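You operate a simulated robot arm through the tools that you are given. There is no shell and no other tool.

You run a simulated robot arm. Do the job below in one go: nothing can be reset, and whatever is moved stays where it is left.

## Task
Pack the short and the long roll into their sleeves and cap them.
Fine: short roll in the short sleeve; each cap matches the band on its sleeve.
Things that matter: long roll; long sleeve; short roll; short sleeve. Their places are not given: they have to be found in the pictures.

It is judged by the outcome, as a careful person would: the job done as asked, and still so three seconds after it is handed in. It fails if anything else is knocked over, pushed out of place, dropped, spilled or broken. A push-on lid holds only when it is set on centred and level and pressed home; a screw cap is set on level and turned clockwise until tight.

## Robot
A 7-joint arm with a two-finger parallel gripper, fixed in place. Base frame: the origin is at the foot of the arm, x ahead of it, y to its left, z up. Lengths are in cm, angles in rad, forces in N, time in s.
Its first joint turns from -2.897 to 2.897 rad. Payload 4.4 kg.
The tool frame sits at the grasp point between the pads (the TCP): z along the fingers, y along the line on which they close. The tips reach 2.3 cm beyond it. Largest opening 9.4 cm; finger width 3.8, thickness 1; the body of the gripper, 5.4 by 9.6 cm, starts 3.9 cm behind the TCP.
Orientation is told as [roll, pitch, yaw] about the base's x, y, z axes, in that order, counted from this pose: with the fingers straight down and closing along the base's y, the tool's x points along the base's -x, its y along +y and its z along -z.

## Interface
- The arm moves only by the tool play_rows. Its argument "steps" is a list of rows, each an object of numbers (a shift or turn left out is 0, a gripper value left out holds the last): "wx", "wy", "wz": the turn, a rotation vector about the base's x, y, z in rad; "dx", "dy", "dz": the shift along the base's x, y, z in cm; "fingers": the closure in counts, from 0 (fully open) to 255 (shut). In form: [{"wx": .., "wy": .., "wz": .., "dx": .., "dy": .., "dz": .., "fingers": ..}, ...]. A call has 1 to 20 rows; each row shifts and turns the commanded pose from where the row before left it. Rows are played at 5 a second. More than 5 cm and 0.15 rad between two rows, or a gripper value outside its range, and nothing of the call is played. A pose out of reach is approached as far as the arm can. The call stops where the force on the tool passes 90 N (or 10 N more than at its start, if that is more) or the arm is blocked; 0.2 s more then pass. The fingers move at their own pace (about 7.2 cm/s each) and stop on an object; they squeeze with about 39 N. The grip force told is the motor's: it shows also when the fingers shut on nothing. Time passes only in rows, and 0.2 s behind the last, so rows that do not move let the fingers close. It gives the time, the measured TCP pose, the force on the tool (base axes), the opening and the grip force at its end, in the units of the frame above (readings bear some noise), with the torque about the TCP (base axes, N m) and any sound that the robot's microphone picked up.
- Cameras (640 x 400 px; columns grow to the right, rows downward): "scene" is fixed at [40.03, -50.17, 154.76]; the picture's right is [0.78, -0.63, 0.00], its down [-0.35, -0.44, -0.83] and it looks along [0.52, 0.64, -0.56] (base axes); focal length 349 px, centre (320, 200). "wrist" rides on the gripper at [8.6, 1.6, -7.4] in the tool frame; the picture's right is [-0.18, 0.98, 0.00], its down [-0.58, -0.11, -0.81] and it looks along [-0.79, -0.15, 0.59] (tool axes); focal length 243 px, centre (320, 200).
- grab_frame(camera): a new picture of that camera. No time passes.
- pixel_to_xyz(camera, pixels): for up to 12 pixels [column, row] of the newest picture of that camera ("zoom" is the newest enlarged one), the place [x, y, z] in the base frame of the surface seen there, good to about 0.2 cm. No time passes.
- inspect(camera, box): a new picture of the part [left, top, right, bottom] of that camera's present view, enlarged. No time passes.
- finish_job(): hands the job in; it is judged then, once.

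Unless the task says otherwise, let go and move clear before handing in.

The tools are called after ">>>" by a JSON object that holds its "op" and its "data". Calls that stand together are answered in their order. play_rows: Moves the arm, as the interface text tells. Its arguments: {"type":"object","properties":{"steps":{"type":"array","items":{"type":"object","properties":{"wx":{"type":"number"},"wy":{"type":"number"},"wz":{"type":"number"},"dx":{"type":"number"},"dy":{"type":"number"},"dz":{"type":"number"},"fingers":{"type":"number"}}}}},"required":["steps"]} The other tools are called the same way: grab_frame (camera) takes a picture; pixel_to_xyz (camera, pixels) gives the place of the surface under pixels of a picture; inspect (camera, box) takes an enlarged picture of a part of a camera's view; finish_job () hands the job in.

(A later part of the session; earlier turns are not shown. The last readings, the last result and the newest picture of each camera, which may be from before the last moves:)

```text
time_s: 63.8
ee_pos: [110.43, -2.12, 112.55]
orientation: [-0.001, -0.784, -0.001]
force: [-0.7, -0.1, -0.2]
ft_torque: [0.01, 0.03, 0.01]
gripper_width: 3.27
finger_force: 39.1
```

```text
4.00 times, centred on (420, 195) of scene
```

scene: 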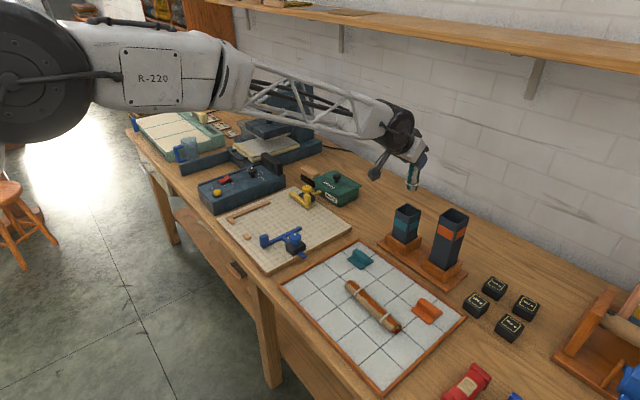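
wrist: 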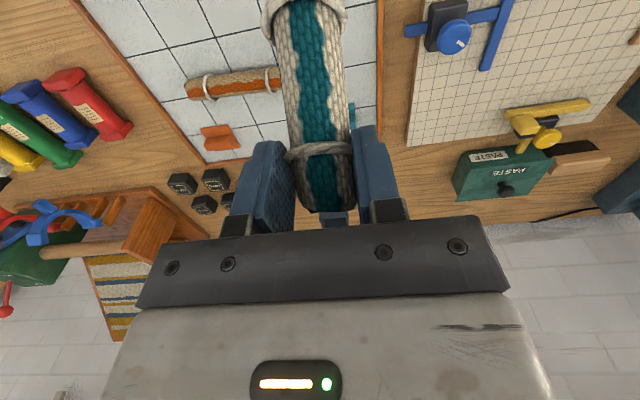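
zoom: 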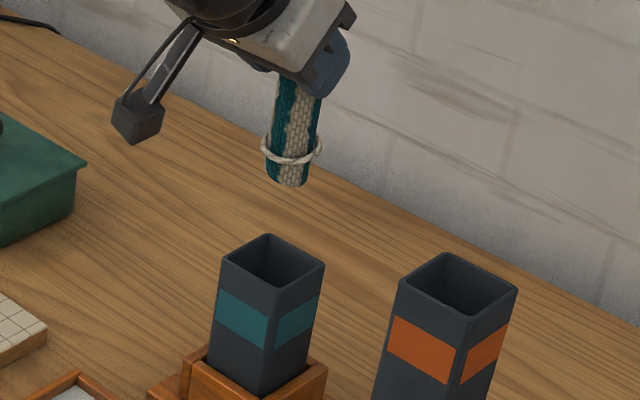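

>>> {"op": "pixel_to_xyz", "data": {"camera": "zoom", "pixels": [[275, 178], [288, 184], [302, 182], [272, 165], [290, 165], [308, 165], [277, 120], [295, 120], [312, 120], [283, 90], [300, 90], [316, 105]]}}

>>> {"op": "pixel_to_xyz", "data": {"camera": "zoom", "pixels": [[222, 258], [273, 287], [323, 264], [268, 236], [235, 258], [273, 279], [312, 262], [268, 243]]}}

```text
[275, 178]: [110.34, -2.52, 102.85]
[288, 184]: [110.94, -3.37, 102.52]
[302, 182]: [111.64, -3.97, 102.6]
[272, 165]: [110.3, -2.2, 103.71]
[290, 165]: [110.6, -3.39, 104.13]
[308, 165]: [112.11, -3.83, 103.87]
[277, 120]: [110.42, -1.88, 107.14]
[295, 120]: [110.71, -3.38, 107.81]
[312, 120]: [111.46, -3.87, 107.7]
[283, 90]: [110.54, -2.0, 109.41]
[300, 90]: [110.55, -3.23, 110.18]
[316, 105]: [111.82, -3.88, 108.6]
```

```text
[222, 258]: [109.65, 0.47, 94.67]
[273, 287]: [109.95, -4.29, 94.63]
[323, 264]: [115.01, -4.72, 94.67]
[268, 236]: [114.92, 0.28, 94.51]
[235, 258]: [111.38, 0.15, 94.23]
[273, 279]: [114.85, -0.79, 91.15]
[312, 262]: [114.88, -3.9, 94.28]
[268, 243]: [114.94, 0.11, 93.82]
```

The roll bottom sits at z≈102.5 with its axis at about (111.9, −2.2), and the sleeve mouth centre is (112.4, −2.1). I'll shift +0.45 in x, lower to just above the rim, and recheck.

>>> {"op": "play_rows", "data": {"steps": [{"dx": 0.45}, {"dz": -3}, {"dz": -3}, {}, {}]}}

>>> {"op": "inspect", "data": {"camera": "scene", "box": [380, 155, 460, 245]}}

```text
time_s: 65.0
ee_pos: [110.82, -2.28, 106.57]
orientation: [-0.001, -0.786, 0.0]
force: [0.4, 0.0, -1.1]
ft_torque: [0.02, 0.0, 0.02]
gripper_width: 3.28
finger_force: 38.7
```

```text
4.44 times, centred on (420, 200) of scene
```

zoom: 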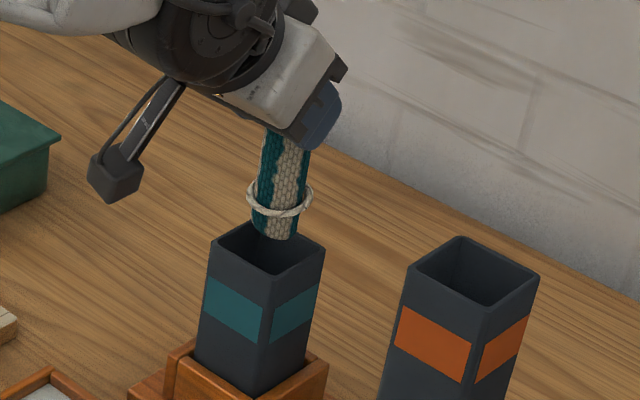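

>>> {"op": "pixel_to_xyz", "data": {"camera": "zoom", "pixels": [[255, 225], [272, 235], [292, 235], [258, 228], [275, 225], [296, 225], [262, 170], [282, 170], [302, 170], [265, 150], [285, 150], [306, 155]]}}

>>> {"op": "pixel_to_xyz", "data": {"camera": "zoom", "pixels": [[212, 242], [274, 276], [325, 249], [264, 222], [409, 268], [486, 308], [538, 276], [460, 238]]}}

```text
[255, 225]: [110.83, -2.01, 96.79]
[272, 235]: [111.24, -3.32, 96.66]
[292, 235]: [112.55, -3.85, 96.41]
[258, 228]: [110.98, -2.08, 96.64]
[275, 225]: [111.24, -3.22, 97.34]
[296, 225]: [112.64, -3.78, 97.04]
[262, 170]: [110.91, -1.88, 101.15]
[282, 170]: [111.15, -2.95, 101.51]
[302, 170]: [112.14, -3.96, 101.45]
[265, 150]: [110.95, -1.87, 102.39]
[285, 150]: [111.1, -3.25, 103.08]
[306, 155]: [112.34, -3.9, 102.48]
```

```text
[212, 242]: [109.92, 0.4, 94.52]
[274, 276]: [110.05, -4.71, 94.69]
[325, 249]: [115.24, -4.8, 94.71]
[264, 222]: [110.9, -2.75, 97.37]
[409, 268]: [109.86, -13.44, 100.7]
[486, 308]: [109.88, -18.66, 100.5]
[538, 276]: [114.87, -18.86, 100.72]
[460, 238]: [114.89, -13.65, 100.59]
```

The roll axis fits (112.45, −2.2) and the sleeve mouth centre is about (112.5, −2.2), so they line up. I'll lower it in slowly while watching the force.

>>> {"op": "play_rows", "data": {"steps": [{"dz": -1}, {"dz": -1}, {"dz": -1}, {"dz": -1}, {}, {}]}}

>>> {"op": "inspect", "data": {"camera": "scene", "box": [380, 155, 460, 245]}}

```text
time_s: 66.4
ee_pos: [110.94, -2.17, 102.55]
orientation: [0.0, -0.785, 0.001]
force: [-0.1, 0.0, -0.6]
ft_torque: [0.02, 0.04, 0.0]
gripper_width: 3.31
finger_force: 39.6
```

```text
4.44 times, centred on (420, 200) of scene
```

zoom: 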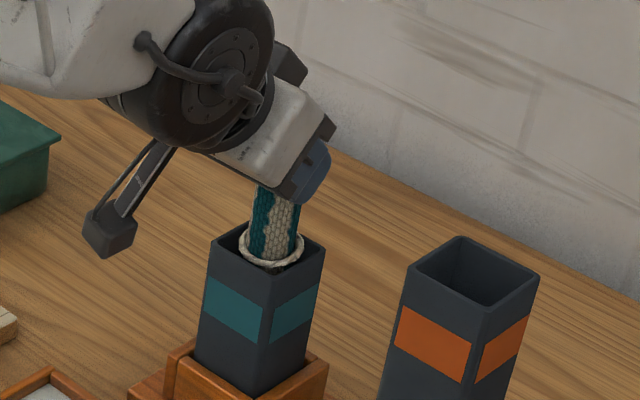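

The roll's lower end is inside the sleeve with no contact force. I'll continue down to TCP z≈98.

>>> {"op": "play_rows", "data": {"steps": [{"dz": -1}, {"dz": -1}, {"dz": -1}, {"dz": -1}, {"dz": -0.4}, {}, {}]}}

>>> {"op": "inspect", "data": {"camera": "scene", "box": [380, 165, 460, 255]}}

```text
time_s: 68.0
ee_pos: [110.8, -2.38, 98.09]
orientation: [0.0, -0.786, 0.001]
force: [-0.4, 0.1, -0.4]
ft_torque: [0.0, -0.01, 0.02]
gripper_width: 3.3
finger_force: 39.2
```

```text
4.44 times, centred on (420, 210) of scene
```

zoom: 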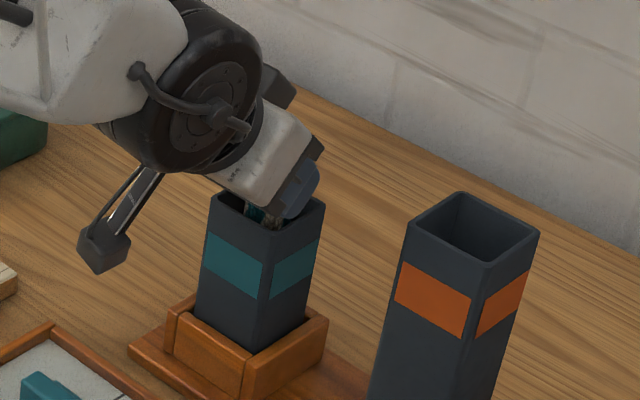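

The roll is about 6.5 cm deep with no side force and the fingertips are just above the rim. I'll open to release it into the sleeve.

>>> {"op": "play_rows", "data": {"steps": [{"fingers": 110}, {}, {}, {}]}}

>>> {"op": "play_rows", "data": {"steps": [{"dz": 2}, {"dz": 3}, {"dz": 4}, {"dz": 4}, {"dx": -4}, {"dx": -4}, {"dx": -4}, {"dx": -4}, {}, {}]}}

>>> {"op": "inspect", "data": {"camera": "scene", "box": [380, 165, 460, 255]}}

```text
time_s: 69.0
ee_pos: [110.84, -2.4, 98.06]
orientation: [0.0, -0.785, -0.001]
force: [-0.1, -0.2, 0.1]
ft_torque: [0.02, 0.03, -0.01]
gripper_width: 5.36
finger_force: 0.1
```

```text
time_s: 71.2
ee_pos: [94.93, -2.32, 111.03]
orientation: [-0.001, -0.785, 0.0]
force: [0.3, -0.8, 0.1]
ft_torque: [-0.01, 0.0, 0.03]
gripper_width: 5.35
finger_force: 0.0
```

```text
4.44 times, centred on (420, 210) of scene
```

zoom: 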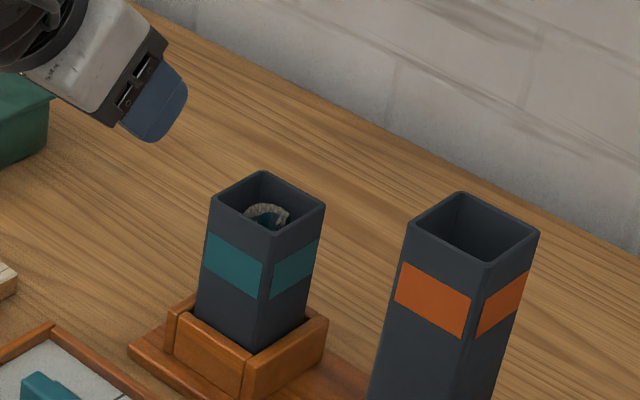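

The short roll has dropped into its sleeve, with its top visible inside at zoom (265,213). I'll check how deep it sits.

>>> {"op": "pixel_to_xyz", "data": {"camera": "zoom", "pixels": [[258, 210], [270, 207], [283, 215], [265, 220], [212, 197], [268, 230], [325, 205], [262, 172]]}}

```text
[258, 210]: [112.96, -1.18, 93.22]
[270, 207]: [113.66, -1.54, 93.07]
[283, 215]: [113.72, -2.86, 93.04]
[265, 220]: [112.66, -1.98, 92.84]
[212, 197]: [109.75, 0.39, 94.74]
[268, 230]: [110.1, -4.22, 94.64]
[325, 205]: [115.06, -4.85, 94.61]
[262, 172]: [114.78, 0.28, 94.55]
```

The roll top is at z≈93.1, about 1.5 cm below the rim, so it is well seated. Next is the long roll: I'll go back to tool-down over it (x≈87.3, y≈−5.9), then yaw +90°.

>>> {"op": "play_rows", "data": {"steps": [{"wy": 0.13, "dx": -1.3, "dy": -0.6}, {"wy": 0.13, "dx": -1.3, "dy": -0.6}, {"wy": 0.13, "dx": -1.3, "dy": -0.6}, {"wy": 0.13, "dx": -1.3, "dy": -0.6}, {"wy": 0.13, "dx": -1.3, "dy": -0.6}, {"wy": 0.135, "dx": -1.1, "dy": -0.6}, {"wz": 0.15, "fingers": 92}, {"wz": 0.15}, {"wz": 0.15}, {"wz": 0.15}, {"wz": 0.15}, {"wz": 0.15}, {"wz": 0.15}, {"wz": 0.15}, {"wz": 0.15}, {"wz": 0.15}, {"wz": 0.0708}, {}, {}]}}

>>> {"op": "play_rows", "data": {"steps": [{"wx": -0.13}, {"wx": -0.13}, {"wx": -0.13}, {"wx": -0.13}, {"wx": -0.13}, {"wx": -0.135}, {"dz": -4}, {"dz": -4}, {"dz": -4}, {"dz": -4}, {}, {}]}}

>>> {"op": "grab_frame", "data": {"camera": "wrist"}}

>>> {"op": "grab_frame", "data": {"camera": "scene"}}

```text
time_s: 75.2
ee_pos: [87.18, -5.77, 111.06]
orientation: [-0.001, 0.0, 1.572]
force: [0.0, -0.4, 0.8]
ft_torque: [-0.01, -0.04, 0.02]
gripper_width: 6.0
finger_force: 0.0
```

```text
time_s: 77.8
ee_pos: [87.29, -5.8, 94.78]
orientation: [0.0, 0.784, 1.571]
force: [0.2, -0.5, 0.2]
ft_torque: [0.02, -0.02, -0.02]
gripper_width: 6.0
finger_force: 0.2
```

```text
taken
```

wrist: 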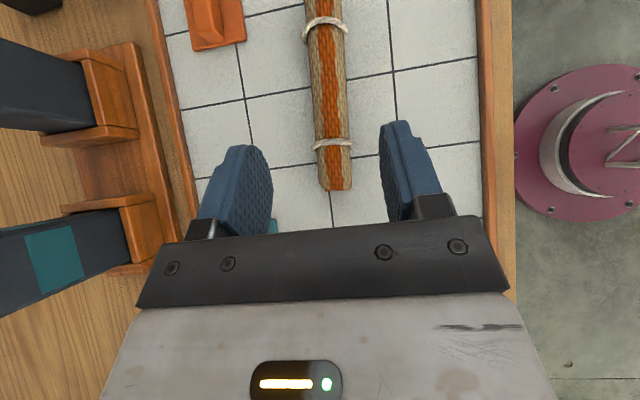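

```text
taken
```

scene: 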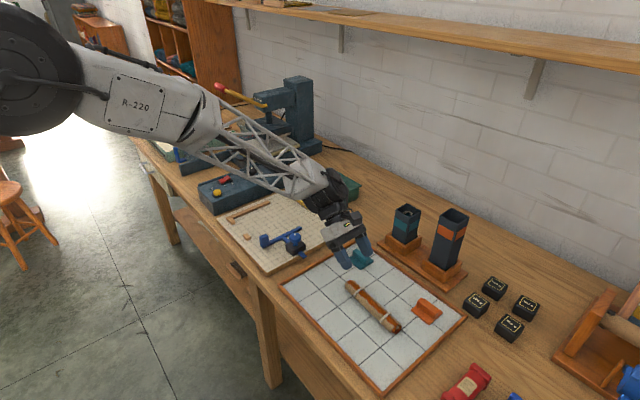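

The long roll's +y end is at wrist (336,188), between the fingers. I'll measure its axis from this view before descending.

>>> {"op": "pixel_to_xyz", "data": {"camera": "wrist", "pixels": [[322, 180], [336, 180], [350, 180], [318, 120], [332, 120], [346, 120], [313, 60], [327, 60], [341, 60], [336, 188], [308, 10], [325, 8]]}}

>>> {"op": "inspect", "data": {"camera": "scene", "box": [330, 230, 450, 340]}}

```text
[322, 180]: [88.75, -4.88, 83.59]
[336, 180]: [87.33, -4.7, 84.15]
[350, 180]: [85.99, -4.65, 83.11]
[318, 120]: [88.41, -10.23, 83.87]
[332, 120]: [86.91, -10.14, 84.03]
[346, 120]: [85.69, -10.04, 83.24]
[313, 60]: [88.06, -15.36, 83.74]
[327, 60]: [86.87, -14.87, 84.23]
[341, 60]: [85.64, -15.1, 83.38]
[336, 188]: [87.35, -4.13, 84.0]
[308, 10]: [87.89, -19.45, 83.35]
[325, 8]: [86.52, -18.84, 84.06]
```

```text
3.64 times, centred on (390, 285) of scene
```

zoom: 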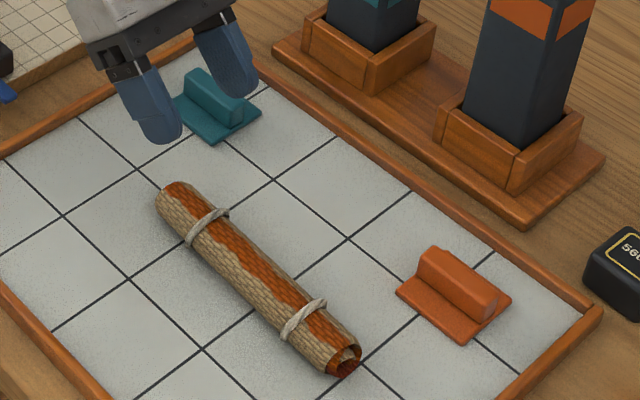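

The long roll's axis runs from x≈87.4 at its +y end to ≈86.8 at the far end, a skew of about 0.045 rad. I'll turn −0.045 in yaw to match, then descend to z≈84.05.

>>> {"op": "play_rows", "data": {"steps": [{"wz": -0.045}, {"dz": -3}, {"dz": -3}, {"dz": -3}, {"dz": -1}, {"dz": -0.7}, {}, {}]}}

>>> {"op": "grab_frame", "data": {"camera": "wrist"}}

>>> {"op": "inspect", "data": {"camera": "scene", "box": [330, 230, 450, 340]}}

```text
time_s: 79.6
ee_pos: [87.22, -5.84, 84.36]
orientation: [-0.001, 0.785, 1.526]
force: [-0.7, -0.5, 0.5]
ft_torque: [-0.04, -0.02, -0.01]
gripper_width: 6.01
finger_force: 0.1
```

```text
taken
```

wrist: 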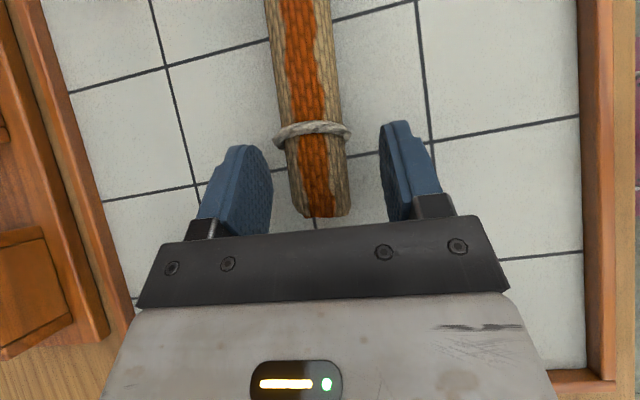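

```text
3.64 times, centred on (390, 285) of scene
```

zoom: 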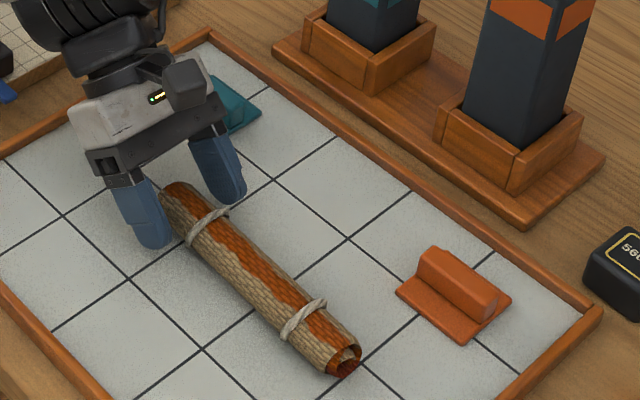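

The fingers straddle the roll end well clear of the teal cap, and the axis matches the gripper. I'll lower 0.35 and close.

>>> {"op": "play_rows", "data": {"steps": [{"dz": -0.35}, {"fingers": 255}, {}, {}, {}, {}, {}]}}

>>> {"op": "grab_frame", "data": {"camera": "wrist"}}

```text
time_s: 81.2
ee_pos: [87.28, -5.84, 83.99]
orientation: [0.0, 0.786, 1.527]
force: [0.5, -0.3, 2.2]
ft_torque: [-0.07, 0.01, 0.02]
gripper_width: 3.3
finger_force: 38.8
```

```text
taken
```

wrist: 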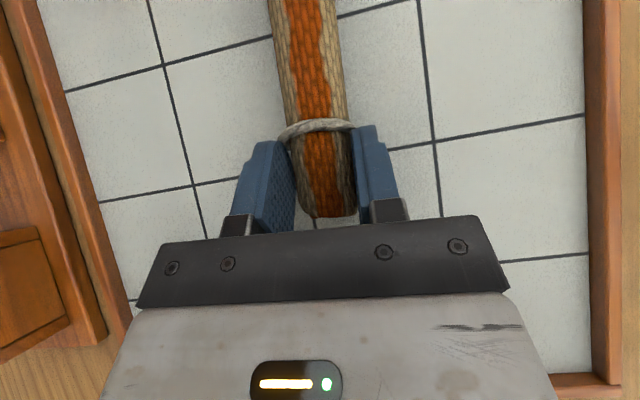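

The long roll is gripped (3.3 cm, 38.8 N). I'll lift slowly and check that it doesn't droop in the grip.

>>> {"op": "play_rows", "data": {"steps": [{"dz": 0.7}, {"dz": 1}, {"dz": 1.5}, {"dz": 2}, {}, {}]}}

>>> {"op": "grab_frame", "data": {"camera": "wrist"}}

>>> {"op": "inspect", "data": {"camera": "scene", "box": [330, 210, 450, 340]}}

```text
time_s: 82.6
ee_pos: [87.2, -5.75, 89.34]
orientation: [-0.001, 0.785, 1.525]
force: [0.1, -1.2, 0.0]
ft_torque: [0.05, -0.02, -0.01]
gripper_width: 3.29
finger_force: 38.6
```

```text
taken
```

wrist: 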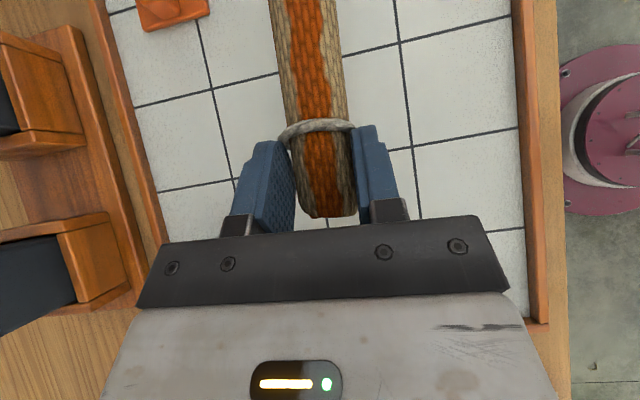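

```text
3.08 times, centred on (390, 275) of scene
```

zoom: 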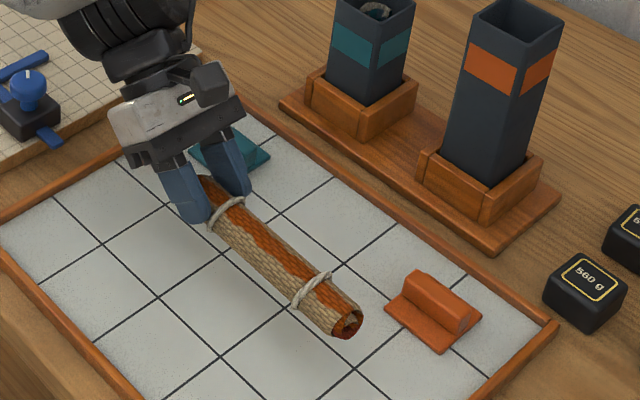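

The roll lifted with no visible change in the wrist view. I'll check that it's level from the scene points along its top.

>>> {"op": "pixel_to_xyz", "data": {"camera": "zoom", "pixels": [[245, 215], [262, 232], [285, 252], [310, 275], [330, 295], [345, 325], [240, 240], [275, 275], [320, 320]]}}

```text
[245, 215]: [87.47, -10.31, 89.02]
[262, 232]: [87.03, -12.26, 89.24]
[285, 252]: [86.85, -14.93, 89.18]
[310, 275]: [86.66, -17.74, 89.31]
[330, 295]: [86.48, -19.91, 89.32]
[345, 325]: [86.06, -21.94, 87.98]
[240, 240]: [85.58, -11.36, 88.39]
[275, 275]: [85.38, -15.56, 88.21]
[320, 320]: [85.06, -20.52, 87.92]
```

The roll is level (z≈89.2–89.3 along its length). I'll lift to about z=116, undo the small yaw, and return to tool-down.

>>> {"op": "play_rows", "data": {"steps": [{"dz": 4.5}, {"dz": 4.5}, {"dz": 4.5}, {"dz": 4.5}, {"dz": 4.5}, {"dz": 4}, {"wz": 0.045}, {"wx": 0.13}, {"wx": 0.13}, {"wx": 0.13}, {"wx": 0.13}, {"wx": 0.13}, {"wx": 0.135}, {}, {}]}}

>>> {"op": "play_rows", "data": {"steps": [{"wz": -0.15}, {"wz": -0.15}, {"wz": -0.15}, {"wz": -0.15}, {"wz": -0.15}, {"wz": -0.15}, {"wz": -0.15}, {"wz": -0.15}, {"wz": -0.15}, {"wz": -0.15}, {"wz": -0.0708}, {}, {}]}}

>>> {"op": "grab_frame", "data": {"camera": "wrist"}}

>>> {"op": "grab_frame", "data": {"camera": "scene"}}

```text
time_s: 85.8
ee_pos: [87.25, -5.82, 115.63]
orientation: [0.0, 0.0, 1.571]
force: [0.2, 0.0, -1.0]
ft_torque: [0.02, 0.0, -0.02]
gripper_width: 3.3
finger_force: 38.9
```

```text
time_s: 88.6
ee_pos: [87.43, -5.89, 115.63]
orientation: [-0.001, 0.001, 0.0]
force: [-0.2, 0.7, 0.3]
ft_torque: [0.02, -0.02, -0.01]
gripper_width: 3.29
finger_force: 39.4
```

```text
taken
```

wrist: 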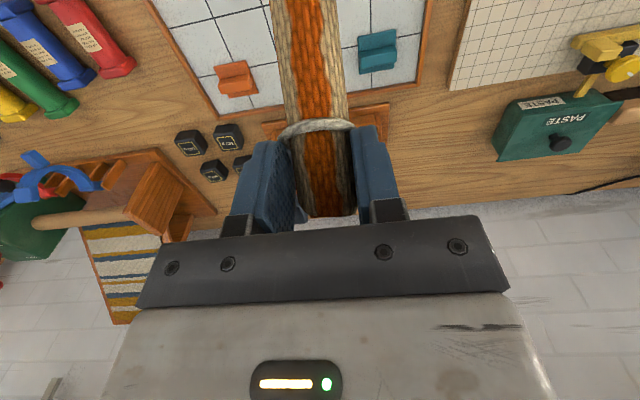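

```text
taken
```

scene: 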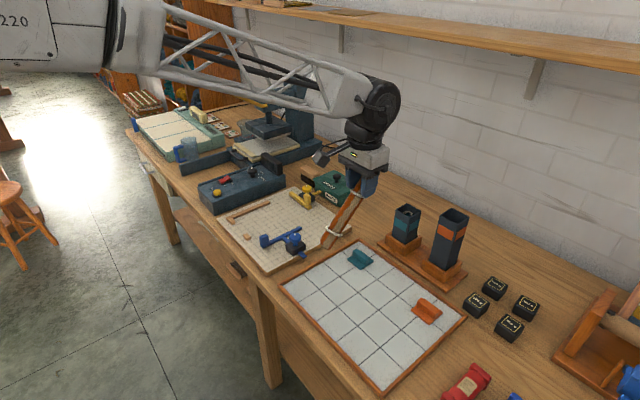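

Everything is steady. I'll pitch the long roll upright, rise to z≈122, and move over the long sleeve (target TCP x≈110.8, y≈−16.1).

>>> {"op": "play_rows", "data": {"steps": [{"wy": -0.13, "dz": 1.1}, {"wy": -0.13, "dz": 1.1}, {"wy": -0.13, "dz": 1.1}, {"wy": -0.13, "dz": 1.1}, {"wy": -0.13, "dz": 1.1}, {"wy": -0.135, "dz": 1}, {"dx": 3.9, "dy": -1.7}, {"dx": 3.9, "dy": -1.7}, {"dx": 3.9, "dy": -1.7}, {"dx": 3.9, "dy": -1.7}, {"dx": 3.9, "dy": -1.7}, {"dx": 3.8, "dy": -1.7}, {}, {}]}}

>>> {"op": "grab_frame", "data": {"camera": "scene"}}

>>> {"op": "inspect", "data": {"camera": "scene", "box": [400, 110, 500, 250]}}

```text
time_s: 91.6
ee_pos: [110.62, -16.11, 122.6]
orientation: [-0.001, -0.784, 0.002]
force: [0.6, 0.0, -0.2]
ft_torque: [0.0, 0.0, 0.02]
gripper_width: 3.32
finger_force: 39.2
```

```text
taken
```

scene: 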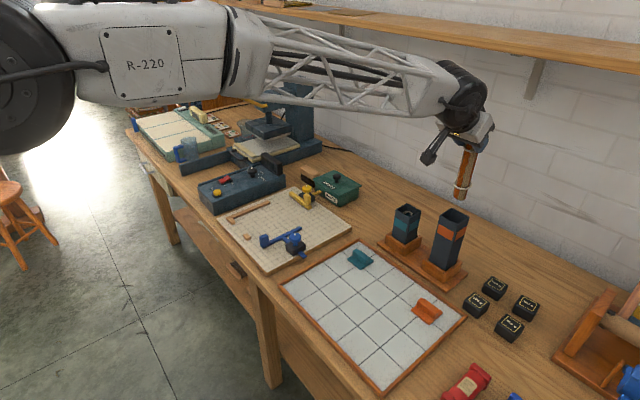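

```text
2.86 times, centred on (450, 180) of scene
```

zoom: 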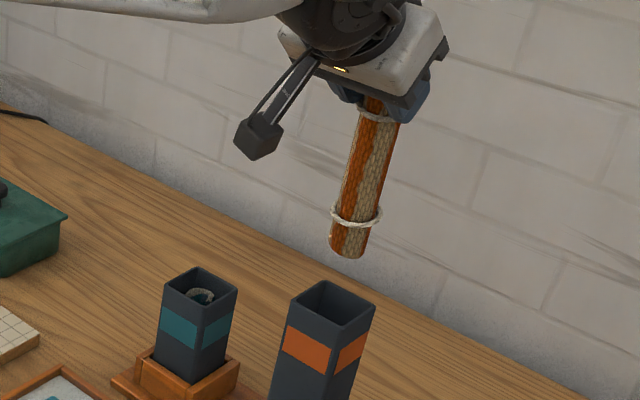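

>>> {"op": "pixel_to_xyz", "data": {"camera": "zoom", "pixels": [[333, 245], [347, 256], [362, 254], [336, 235], [350, 240], [366, 238], [348, 180], [363, 180], [381, 180], [360, 130], [375, 130], [392, 130]]}}

>>> {"op": "pixel_to_xyz", "data": {"camera": "zoom", "pixels": [[291, 305], [340, 330], [375, 309], [325, 282]]}}

```text
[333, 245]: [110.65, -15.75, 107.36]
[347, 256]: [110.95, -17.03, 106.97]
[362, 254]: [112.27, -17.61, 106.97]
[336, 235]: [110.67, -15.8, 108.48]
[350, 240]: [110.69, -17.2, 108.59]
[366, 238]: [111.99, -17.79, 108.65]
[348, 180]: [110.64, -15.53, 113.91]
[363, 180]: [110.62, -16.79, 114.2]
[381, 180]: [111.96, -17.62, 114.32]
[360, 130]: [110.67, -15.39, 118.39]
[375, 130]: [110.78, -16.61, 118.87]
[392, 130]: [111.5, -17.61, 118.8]
```

```text
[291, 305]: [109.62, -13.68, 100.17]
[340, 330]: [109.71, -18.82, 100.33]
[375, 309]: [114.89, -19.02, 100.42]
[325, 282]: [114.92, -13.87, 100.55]
```

The roll is vertical with its bottom at z≈106.9 and axis at about (112.15, −16.05), while the long sleeve's centre averages (112.45, −16.2). I'll shift +0.3/−0.1 and lower to just above the rim.

>>> {"op": "play_rows", "data": {"steps": [{"dx": 0.3, "dy": -0.1}, {"dz": -2}, {"dz": -2.4}, {}, {}]}}

>>> {"op": "inspect", "data": {"camera": "scene", "box": [420, 160, 500, 240]}}

```text
time_s: 92.8
ee_pos: [110.57, -16.06, 117.75]
orientation: [0.002, -0.786, 0.0]
force: [0.6, 0.5, -1.3]
ft_torque: [0.01, 0.02, -0.03]
gripper_width: 3.27
finger_force: 39.1
```

```text
5.00 times, centred on (460, 200) of scene
```

zoom: 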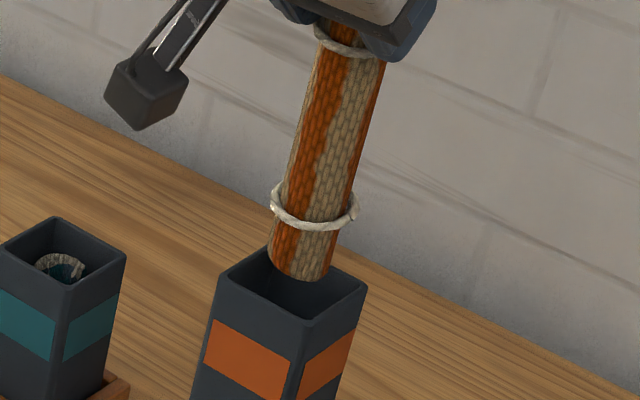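

>>> {"op": "pixel_to_xyz", "data": {"camera": "zoom", "pixels": [[273, 265], [298, 276], [322, 273], [275, 250], [302, 255], [328, 255], [293, 160], [320, 160], [350, 160], [305, 100], [335, 100], [362, 100]]}}

>>> {"op": "pixel_to_xyz", "data": {"camera": "zoom", "pixels": [[219, 285], [303, 323], [366, 288], [231, 284], [302, 314], [355, 287]]}}

```text
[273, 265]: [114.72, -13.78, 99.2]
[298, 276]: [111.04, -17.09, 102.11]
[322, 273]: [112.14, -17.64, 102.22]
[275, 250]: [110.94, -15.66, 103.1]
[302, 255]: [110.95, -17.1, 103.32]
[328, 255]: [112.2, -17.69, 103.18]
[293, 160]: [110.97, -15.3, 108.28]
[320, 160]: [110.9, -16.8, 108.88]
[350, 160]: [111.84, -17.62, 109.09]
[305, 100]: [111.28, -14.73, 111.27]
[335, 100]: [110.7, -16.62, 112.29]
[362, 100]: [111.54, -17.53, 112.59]
```

```text
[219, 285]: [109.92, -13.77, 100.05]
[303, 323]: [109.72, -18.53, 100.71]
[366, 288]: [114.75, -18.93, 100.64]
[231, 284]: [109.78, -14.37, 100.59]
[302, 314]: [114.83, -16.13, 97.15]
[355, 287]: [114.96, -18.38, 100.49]
```

The roll's bottom axis fits (112.45, −16.1) against the sleeve centre at about (112.4, −16.2), which is well within the clearance. I'll nudge −0.1 in y and lower in gently.

>>> {"op": "play_rows", "data": {"steps": [{"dy": -0.1}, {"dz": -1}, {"dz": -1}, {"dz": -1}, {"dz": -1}, {}, {}]}}

>>> {"op": "inspect", "data": {"camera": "scene", "box": [420, 160, 500, 240]}}

```text
time_s: 94.4
ee_pos: [110.81, -16.33, 113.65]
orientation: [0.0, -0.784, -0.001]
force: [-1.1, -0.6, -1.4]
ft_torque: [-0.02, 0.01, 0.0]
gripper_width: 3.3
finger_force: 39.4
```

```text
5.00 times, centred on (460, 200) of scene
```

zoom: 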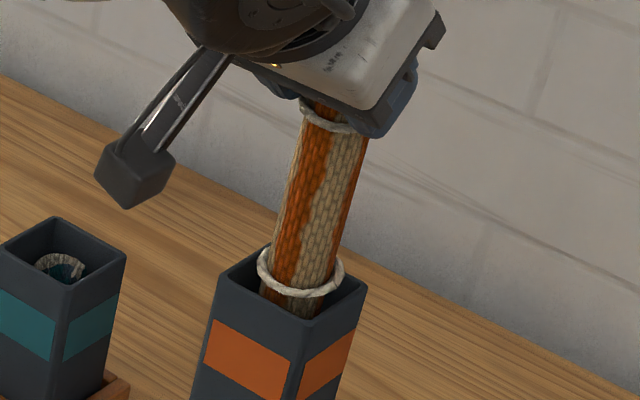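

It entered freely with no contact force. I'll continue lowering in small steps to TCP z≈104.2.

>>> {"op": "play_rows", "data": {"steps": [{"dz": -1}, {"dz": -1}, {"dz": -1}, {"dz": -1}, {"dz": -1}, {"dz": -1}, {"dz": -1}, {"dz": -1}, {"dz": -1}, {"dz": -0.4}, {}, {}]}}

>>> {"op": "inspect", "data": {"camera": "scene", "box": [420, 160, 500, 240]}}

```text
time_s: 97.0
ee_pos: [110.97, -16.14, 104.26]
orientation: [0.0, -0.787, 0.001]
force: [0.6, 0.1, -0.8]
ft_torque: [-0.02, 0.0, 0.01]
gripper_width: 3.31
finger_force: 39.1
```

```text
5.00 times, centred on (460, 200) of scene
```

zoom: 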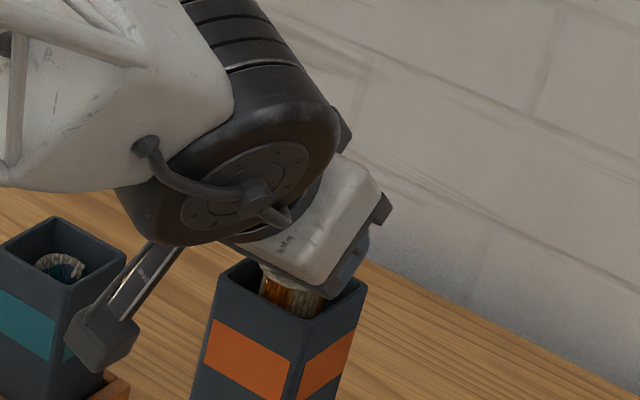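

The long roll is about 12 cm deep with no side force. I'll release it and rise clear.

>>> {"op": "play_rows", "data": {"steps": [{"fingers": 110}, {}, {}, {}]}}

>>> {"op": "play_rows", "data": {"steps": [{"dz": 2}, {"dz": 3}, {"dz": 4}, {"dx": -4}, {"dx": -4}, {"dx": -4}, {"dx": -4}, {}, {}]}}

>>> {"op": "inspect", "data": {"camera": "scene", "box": [380, 180, 480, 270]}}

>>> {"op": "grab_frame", "data": {"camera": "scene"}}

```text
time_s: 98.0
ee_pos: [110.96, -16.21, 104.49]
orientation: [0.0, -0.785, 0.0]
force: [0.5, 0.3, -0.4]
ft_torque: [0.0, 0.01, 0.01]
gripper_width: 5.36
finger_force: 0.0
```

```text
time_s: 100.0
ee_pos: [95.19, -16.09, 113.02]
orientation: [-0.001, -0.785, 0.0]
force: [-0.7, -0.2, 0.2]
ft_torque: [0.0, 0.03, 0.02]
gripper_width: 5.33
finger_force: 0.1
```

```text
4.44 times, centred on (430, 225) of scene
```

zoom: 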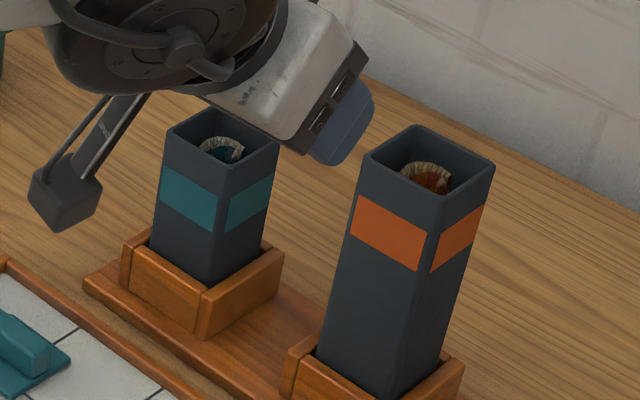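

```text
taken
```

scene: 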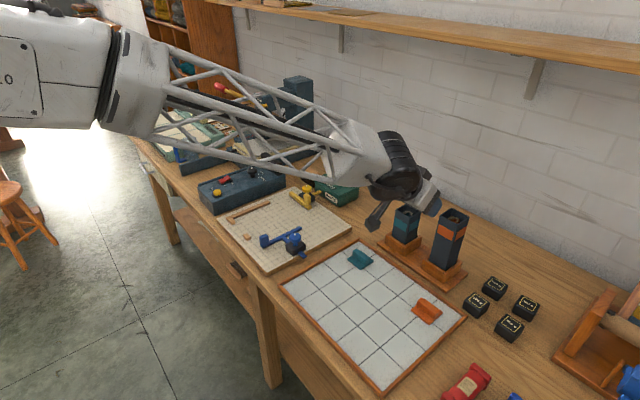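

Both rolls are fully inside their matching sleeves. Now for the caps: I'll return to tool-down, yaw +90°, and move over the teal cap at about (97.4, 1.1).

>>> {"op": "play_rows", "data": {"steps": [{"wy": 0.13}, {"wy": 0.13}, {"wy": 0.13}, {"wy": 0.13}, {"wy": 0.13}, {"wy": 0.135}, {"wz": 0.15, "dy": 1.6, "dx": 0.2}, {"wz": 0.15, "dy": 1.6, "dx": 0.2}, {"wz": 0.15, "dy": 1.6, "dx": 0.2}, {"wz": 0.15, "dy": 1.6, "dx": 0.2}, {"wz": 0.15, "dy": 1.6, "dx": 0.2}, {"wz": 0.15, "dy": 1.6, "dx": 0.2}, {"wz": 0.15, "dy": 1.6, "dx": 0.2}, {"wz": 0.15, "dy": 1.6, "dx": 0.2}, {"wz": 0.15, "dy": 1.6, "dx": 0.2}, {"wz": 0.15, "dy": 1.6, "dx": 0.2}, {"wz": 0.0708, "dy": 1.2, "dx": 0.2}, {}, {}]}}

>>> {"op": "grab_frame", "data": {"camera": "wrist"}}

>>> {"op": "inspect", "data": {"camera": "scene", "box": [330, 235, 460, 335]}}

```text
time_s: 104.0
ee_pos: [97.17, 1.04, 113.29]
orientation: [0.0, 0.001, 1.57]
force: [-0.7, -0.1, 0.1]
ft_torque: [-0.03, -0.01, -0.02]
gripper_width: 5.37
finger_force: 0.0
```

```text
taken
```

wrist: 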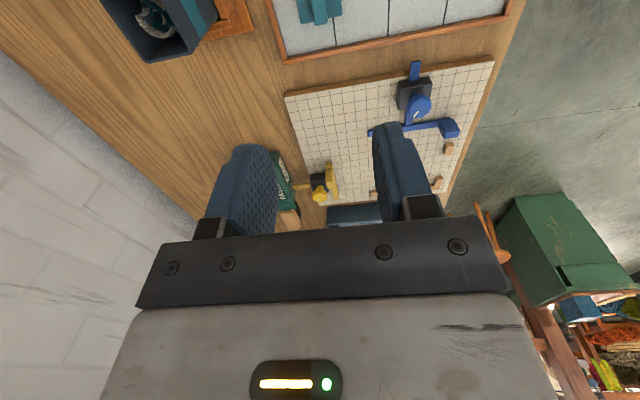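

```text
4.00 times, centred on (395, 285) of scene
```

zoom: 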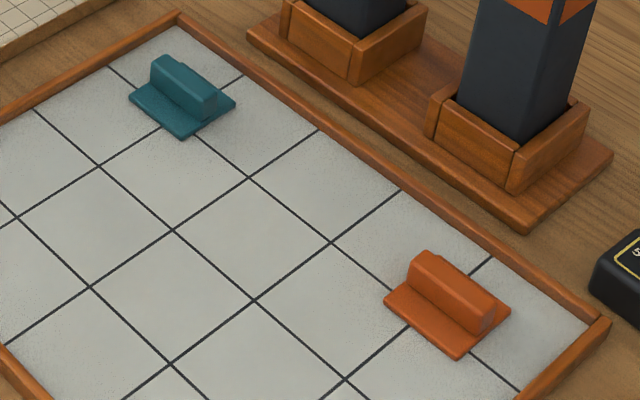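

I'll zoom tightly on each cap to measure the plate and ridge precisely.

>>> {"op": "inspect", "data": {"camera": "scene", "box": [355, 242, 395, 272]}}

>>> {"op": "pixel_to_xyz", "data": {"camera": "zoom", "pixels": [[105, 60], [150, 115], [200, 80], [240, 110], [290, 155], [140, 90], [180, 115], [220, 160], [110, 105], [160, 150], [270, 200], [310, 170]]}}

```text
13.33 times, centred on (375, 257) of scene
```

zoom: 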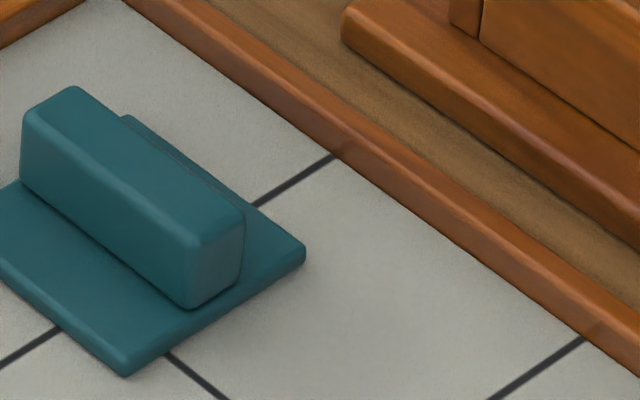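

```text
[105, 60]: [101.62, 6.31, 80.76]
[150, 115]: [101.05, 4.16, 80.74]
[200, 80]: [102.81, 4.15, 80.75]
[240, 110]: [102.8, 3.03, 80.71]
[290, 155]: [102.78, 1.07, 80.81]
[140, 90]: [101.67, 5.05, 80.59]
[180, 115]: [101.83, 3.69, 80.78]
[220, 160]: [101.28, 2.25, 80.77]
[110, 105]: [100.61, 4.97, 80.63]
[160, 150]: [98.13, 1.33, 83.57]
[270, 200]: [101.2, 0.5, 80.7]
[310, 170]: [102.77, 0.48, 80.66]
```

>>> {"op": "inspect", "data": {"camera": "scene", "box": [340, 240, 380, 272]}}

```text
12.50 times, centred on (360, 256) of scene
```

zoom: 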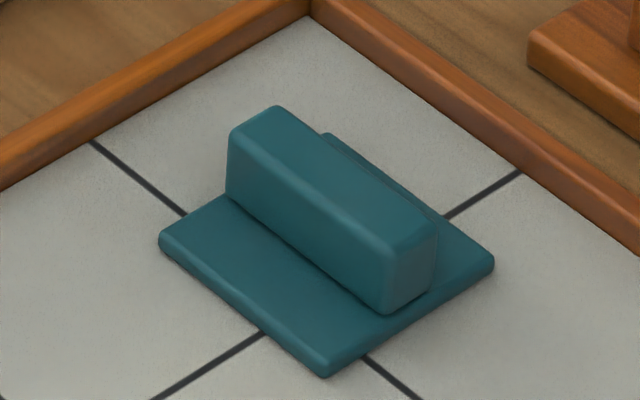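

>>> {"op": "pixel_to_xyz", "data": {"camera": "zoom", "pixels": [[163, 238], [322, 370], [490, 262], [325, 140], [236, 130], [388, 245], [430, 222], [277, 110], [230, 190], [385, 305], [330, 185], [260, 290]]}}

>>> {"op": "inspect", "data": {"camera": "scene", "box": [405, 290, 450, 330]}}

```text
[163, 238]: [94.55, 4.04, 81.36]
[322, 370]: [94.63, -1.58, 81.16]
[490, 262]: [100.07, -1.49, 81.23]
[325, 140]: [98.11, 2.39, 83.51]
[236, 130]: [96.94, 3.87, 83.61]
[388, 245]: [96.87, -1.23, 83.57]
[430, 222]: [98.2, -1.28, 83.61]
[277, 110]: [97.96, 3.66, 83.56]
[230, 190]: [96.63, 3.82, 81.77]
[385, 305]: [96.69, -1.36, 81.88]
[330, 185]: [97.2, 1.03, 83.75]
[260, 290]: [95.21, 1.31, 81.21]
```

```text
10.00 times, centred on (428, 310) of scene
```

zoom: 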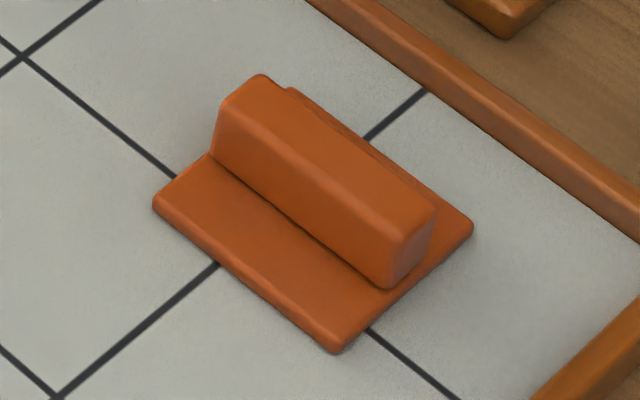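

The teal plate spans x 94.55–100.07 and y −1.55–4.04 (centre about (97.35, 1.25)), with its ridge centred and about 1.4 wide. Now the same for the orange one.

>>> {"op": "pixel_to_xyz", "data": {"camera": "zoom", "pixels": [[156, 205], [336, 348], [470, 230], [228, 100], [393, 238], [430, 210], [262, 78], [215, 155], [388, 285], [250, 240], [320, 150], [385, 190]]}}

```text
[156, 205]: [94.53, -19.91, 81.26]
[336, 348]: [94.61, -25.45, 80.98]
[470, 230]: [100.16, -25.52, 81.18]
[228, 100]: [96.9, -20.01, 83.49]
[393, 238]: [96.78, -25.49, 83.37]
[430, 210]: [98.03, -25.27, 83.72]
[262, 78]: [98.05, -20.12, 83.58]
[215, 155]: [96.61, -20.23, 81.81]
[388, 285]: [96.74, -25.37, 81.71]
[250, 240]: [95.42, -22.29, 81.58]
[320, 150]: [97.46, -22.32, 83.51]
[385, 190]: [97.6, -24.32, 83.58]
```

The orange cap's centre is (97.35, −22.7). I'll descend over the teal cap to z≈93 and check the alignment from the wrist.

>>> {"op": "play_rows", "data": {"steps": [{"dx": 0.2, "dy": 0.2}, {"dz": -4}, {"dz": -4}, {"dz": -4}, {"dz": -4}, {"dz": -4}, {}, {}]}}

>>> {"op": "grab_frame", "data": {"camera": "wrist"}}

>>> {"op": "inspect", "data": {"camera": "scene", "box": [310, 190, 410, 280]}}

```text
time_s: 105.8
ee_pos: [97.35, 1.47, 93.32]
orientation: [-0.001, -0.002, 1.571]
force: [-0.8, 0.8, -0.2]
ft_torque: [-0.01, 0.0, 0.03]
gripper_width: 5.36
finger_force: 0.0
```

```text
taken
```

wrist: 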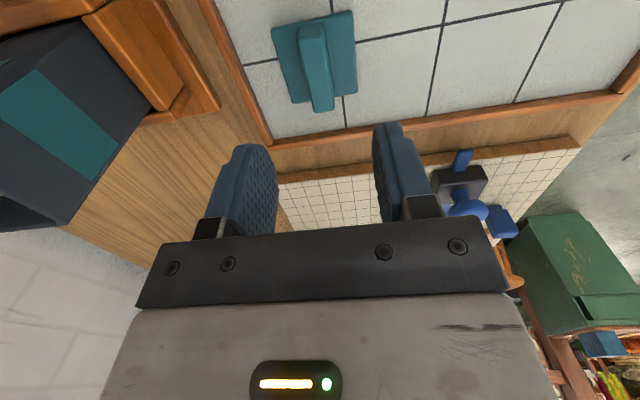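

```text
4.44 times, centred on (360, 235) of scene
```

zoom: 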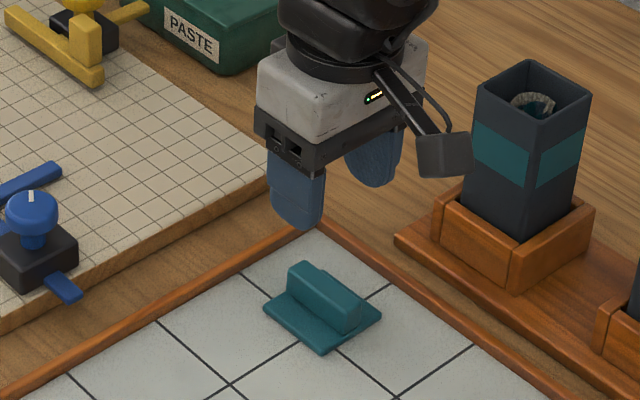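

The ridge lies between the fingers in both views. I'll adjust y by −0.2 and descend to z≈83.85, with the tips just above the plate.

>>> {"op": "play_rows", "data": {"steps": [{"dy": -0.2}, {"dz": -3}, {"dz": -3}, {"dz": -2}, {"dz": -1}, {"dz": -0.4}, {}, {}]}}

>>> {"op": "grab_frame", "data": {"camera": "wrist"}}

>>> {"op": "inspect", "data": {"camera": "scene", "box": [320, 210, 400, 280]}}

```text
time_s: 107.6
ee_pos: [97.27, 0.9, 83.92]
orientation: [0.0, 0.0, 1.571]
force: [-0.9, -0.8, 1.1]
ft_torque: [0.01, 0.03, 0.02]
gripper_width: 5.34
finger_force: 0.0
```

```text
taken
```

wrist: 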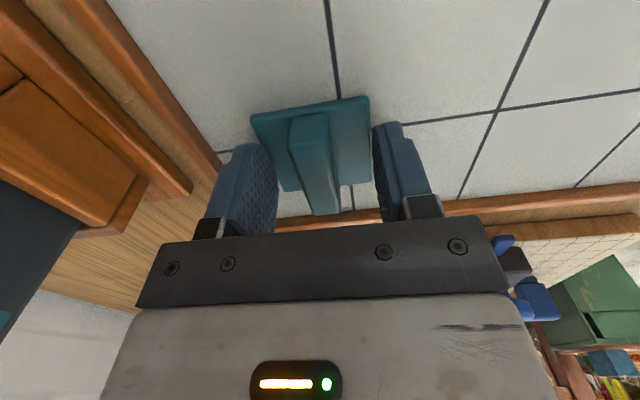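

```text
5.71 times, centred on (360, 245) of scene
```

zoom: 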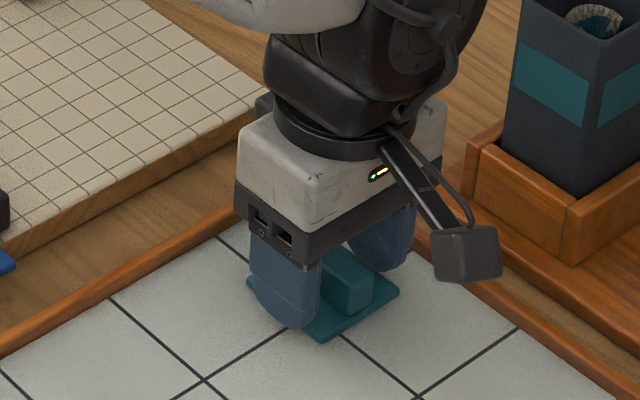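

The pads straddle the ridge and the tips are just above the plate. I'll take a couple of still readings to settle the pose before closing.

>>> {"op": "play_rows", "data": {"steps": [{}]}}

>>> {"op": "play_rows", "data": {"steps": [{}]}}

>>> {"op": "play_rows", "data": {"steps": [{}]}}

```text
time_s: 108.0
ee_pos: [97.27, 1.05, 83.87]
orientation: [0.0, 0.001, 1.57]
force: [-0.5, 0.2, -0.2]
ft_torque: [-0.01, -0.01, 0.02]
gripper_width: 5.35
finger_force: 0.0
```

```text
time_s: 108.4
ee_pos: [97.25, 1.01, 83.74]
orientation: [0.0, 0.0, 1.571]
force: [0.3, -0.4, 0.3]
ft_torque: [0.05, -0.02, 0.02]
gripper_width: 5.32
finger_force: 0.0
```

```text
time_s: 108.8
ee_pos: [97.31, 0.8, 83.89]
orientation: [0.0, 0.0, 1.572]
force: [0.0, 0.3, -0.9]
ft_torque: [-0.03, -0.04, -0.01]
gripper_width: 5.36
finger_force: 0.1
```

The mean reading is (97.28, 0.95), about 0.3 short of the cap's centre in y. I'll nudge +0.3 in y and +0.1 in x, then close.

>>> {"op": "play_rows", "data": {"steps": [{"dy": 0.3, "dx": 0.1}, {}, {"fingers": 255}, {}, {}, {}, {}, {}]}}

>>> {"op": "grab_frame", "data": {"camera": "wrist"}}

>>> {"op": "inspect", "data": {"camera": "scene", "box": [320, 210, 400, 280]}}

```text
time_s: 110.6
ee_pos: [97.4, 1.29, 83.96]
orientation: [0.001, 0.001, 1.57]
force: [0.3, 0.6, 0.9]
ft_torque: [0.01, -0.03, -0.01]
gripper_width: 1.68
finger_force: 39.4
```

```text
taken
```

wrist: 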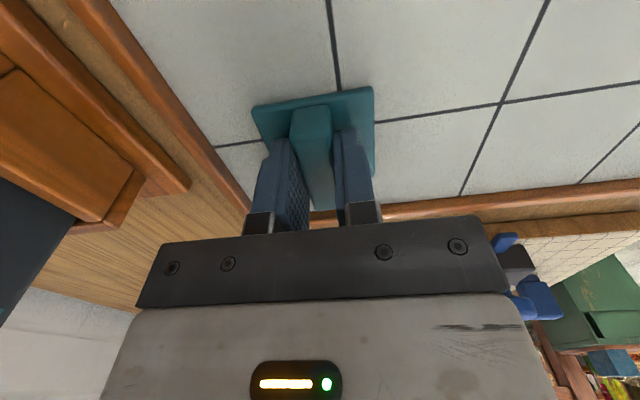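

```text
5.71 times, centred on (360, 245) of scene
```

zoom: 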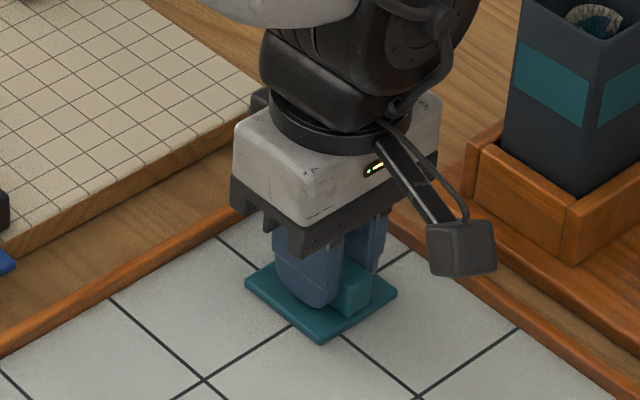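

The ridge is gripped at 1.68 cm. I'll record the plate's corners relative to the TCP before lifting.

>>> {"op": "pixel_to_xyz", "data": {"camera": "zoom", "pixels": [[249, 283], [320, 340], [395, 293], [362, 312], [285, 312]]}}

>>> {"op": "play_rows", "data": {"steps": [{}]}}

>>> {"op": "play_rows", "data": {"steps": [{}]}}

```text
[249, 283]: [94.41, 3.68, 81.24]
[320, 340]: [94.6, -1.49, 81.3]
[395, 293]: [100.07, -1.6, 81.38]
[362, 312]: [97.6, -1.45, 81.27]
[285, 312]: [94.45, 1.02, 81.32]
```

```text
time_s: 111.0
ee_pos: [97.33, 1.26, 83.89]
orientation: [0.001, 0.0, 1.571]
force: [-0.7, 0.2, 1.6]
ft_torque: [-0.03, 0.0, 0.02]
gripper_width: 1.67
finger_force: 39.0
```

```text
time_s: 111.4
ee_pos: [97.28, 1.3, 83.94]
orientation: [0.0, -0.001, 1.571]
force: [-0.1, 0.6, 1.8]
ft_torque: [-0.01, 0.01, 0.02]
gripper_width: 1.68
finger_force: 39.7
```

TCP (97.33, 1.28) matches the cap's centre within 0.1 cm. I'll lift it, carry it to above the short sleeve at z≈106, and check that it's level.

>>> {"op": "play_rows", "data": {"steps": [{"dz": 1}, {"dz": 2}, {"dz": 4}, {"dz": 4}, {"dz": 4}, {"dz": 4}, {"dz": 3}, {"dx": 4, "dy": -0.9}, {"dx": 4, "dy": -0.9}, {"dx": 4, "dy": -0.9}, {"dx": 3.1, "dy": -0.8}, {}, {}]}}

>>> {"op": "grab_frame", "data": {"camera": "wrist"}}

>>> {"op": "inspect", "data": {"camera": "scene", "box": [370, 160, 450, 230]}}

```text
time_s: 114.2
ee_pos: [112.17, -1.97, 105.94]
orientation: [0.0, -0.001, 1.571]
force: [-0.6, 0.3, 0.0]
ft_torque: [0.0, 0.0, 0.03]
gripper_width: 1.67
finger_force: 39.1
```

```text
taken
```

wrist: 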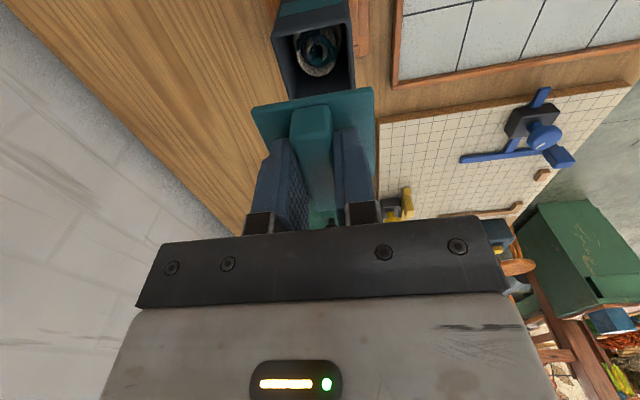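

```text
5.71 times, centred on (410, 195) of scene
```

zoom: 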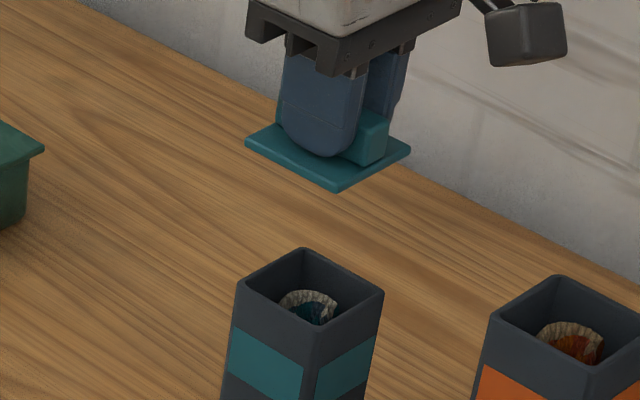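

>>> {"op": "pixel_to_xyz", "data": {"camera": "zoom", "pixels": [[248, 141], [335, 181], [408, 149], [246, 146], [335, 189], [409, 154], [238, 283], [316, 324], [383, 292], [303, 249]]}}

>>> {"op": "play_rows", "data": {"steps": [{}]}}

>>> {"op": "play_rows", "data": {"steps": [{}]}}

```text
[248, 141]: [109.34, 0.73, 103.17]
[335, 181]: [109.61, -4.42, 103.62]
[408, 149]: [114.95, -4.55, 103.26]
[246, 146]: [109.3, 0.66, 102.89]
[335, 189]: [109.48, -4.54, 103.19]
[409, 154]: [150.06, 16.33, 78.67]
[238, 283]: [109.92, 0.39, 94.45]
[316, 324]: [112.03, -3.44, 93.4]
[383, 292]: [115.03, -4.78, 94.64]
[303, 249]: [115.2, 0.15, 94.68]
```

```text
time_s: 114.6
ee_pos: [112.21, -2.0, 105.93]
orientation: [0.0, 0.0, 1.57]
force: [-0.6, -0.2, -0.4]
ft_torque: [-0.01, -0.03, 0.01]
gripper_width: 1.66
finger_force: 39.2
```

```text
time_s: 115.0
ee_pos: [112.27, -1.94, 105.98]
orientation: [0.0, 0.0, 1.571]
force: [0.3, 0.3, 0.6]
ft_torque: [-0.02, -0.03, -0.02]
gripper_width: 1.7
finger_force: 39.5
```

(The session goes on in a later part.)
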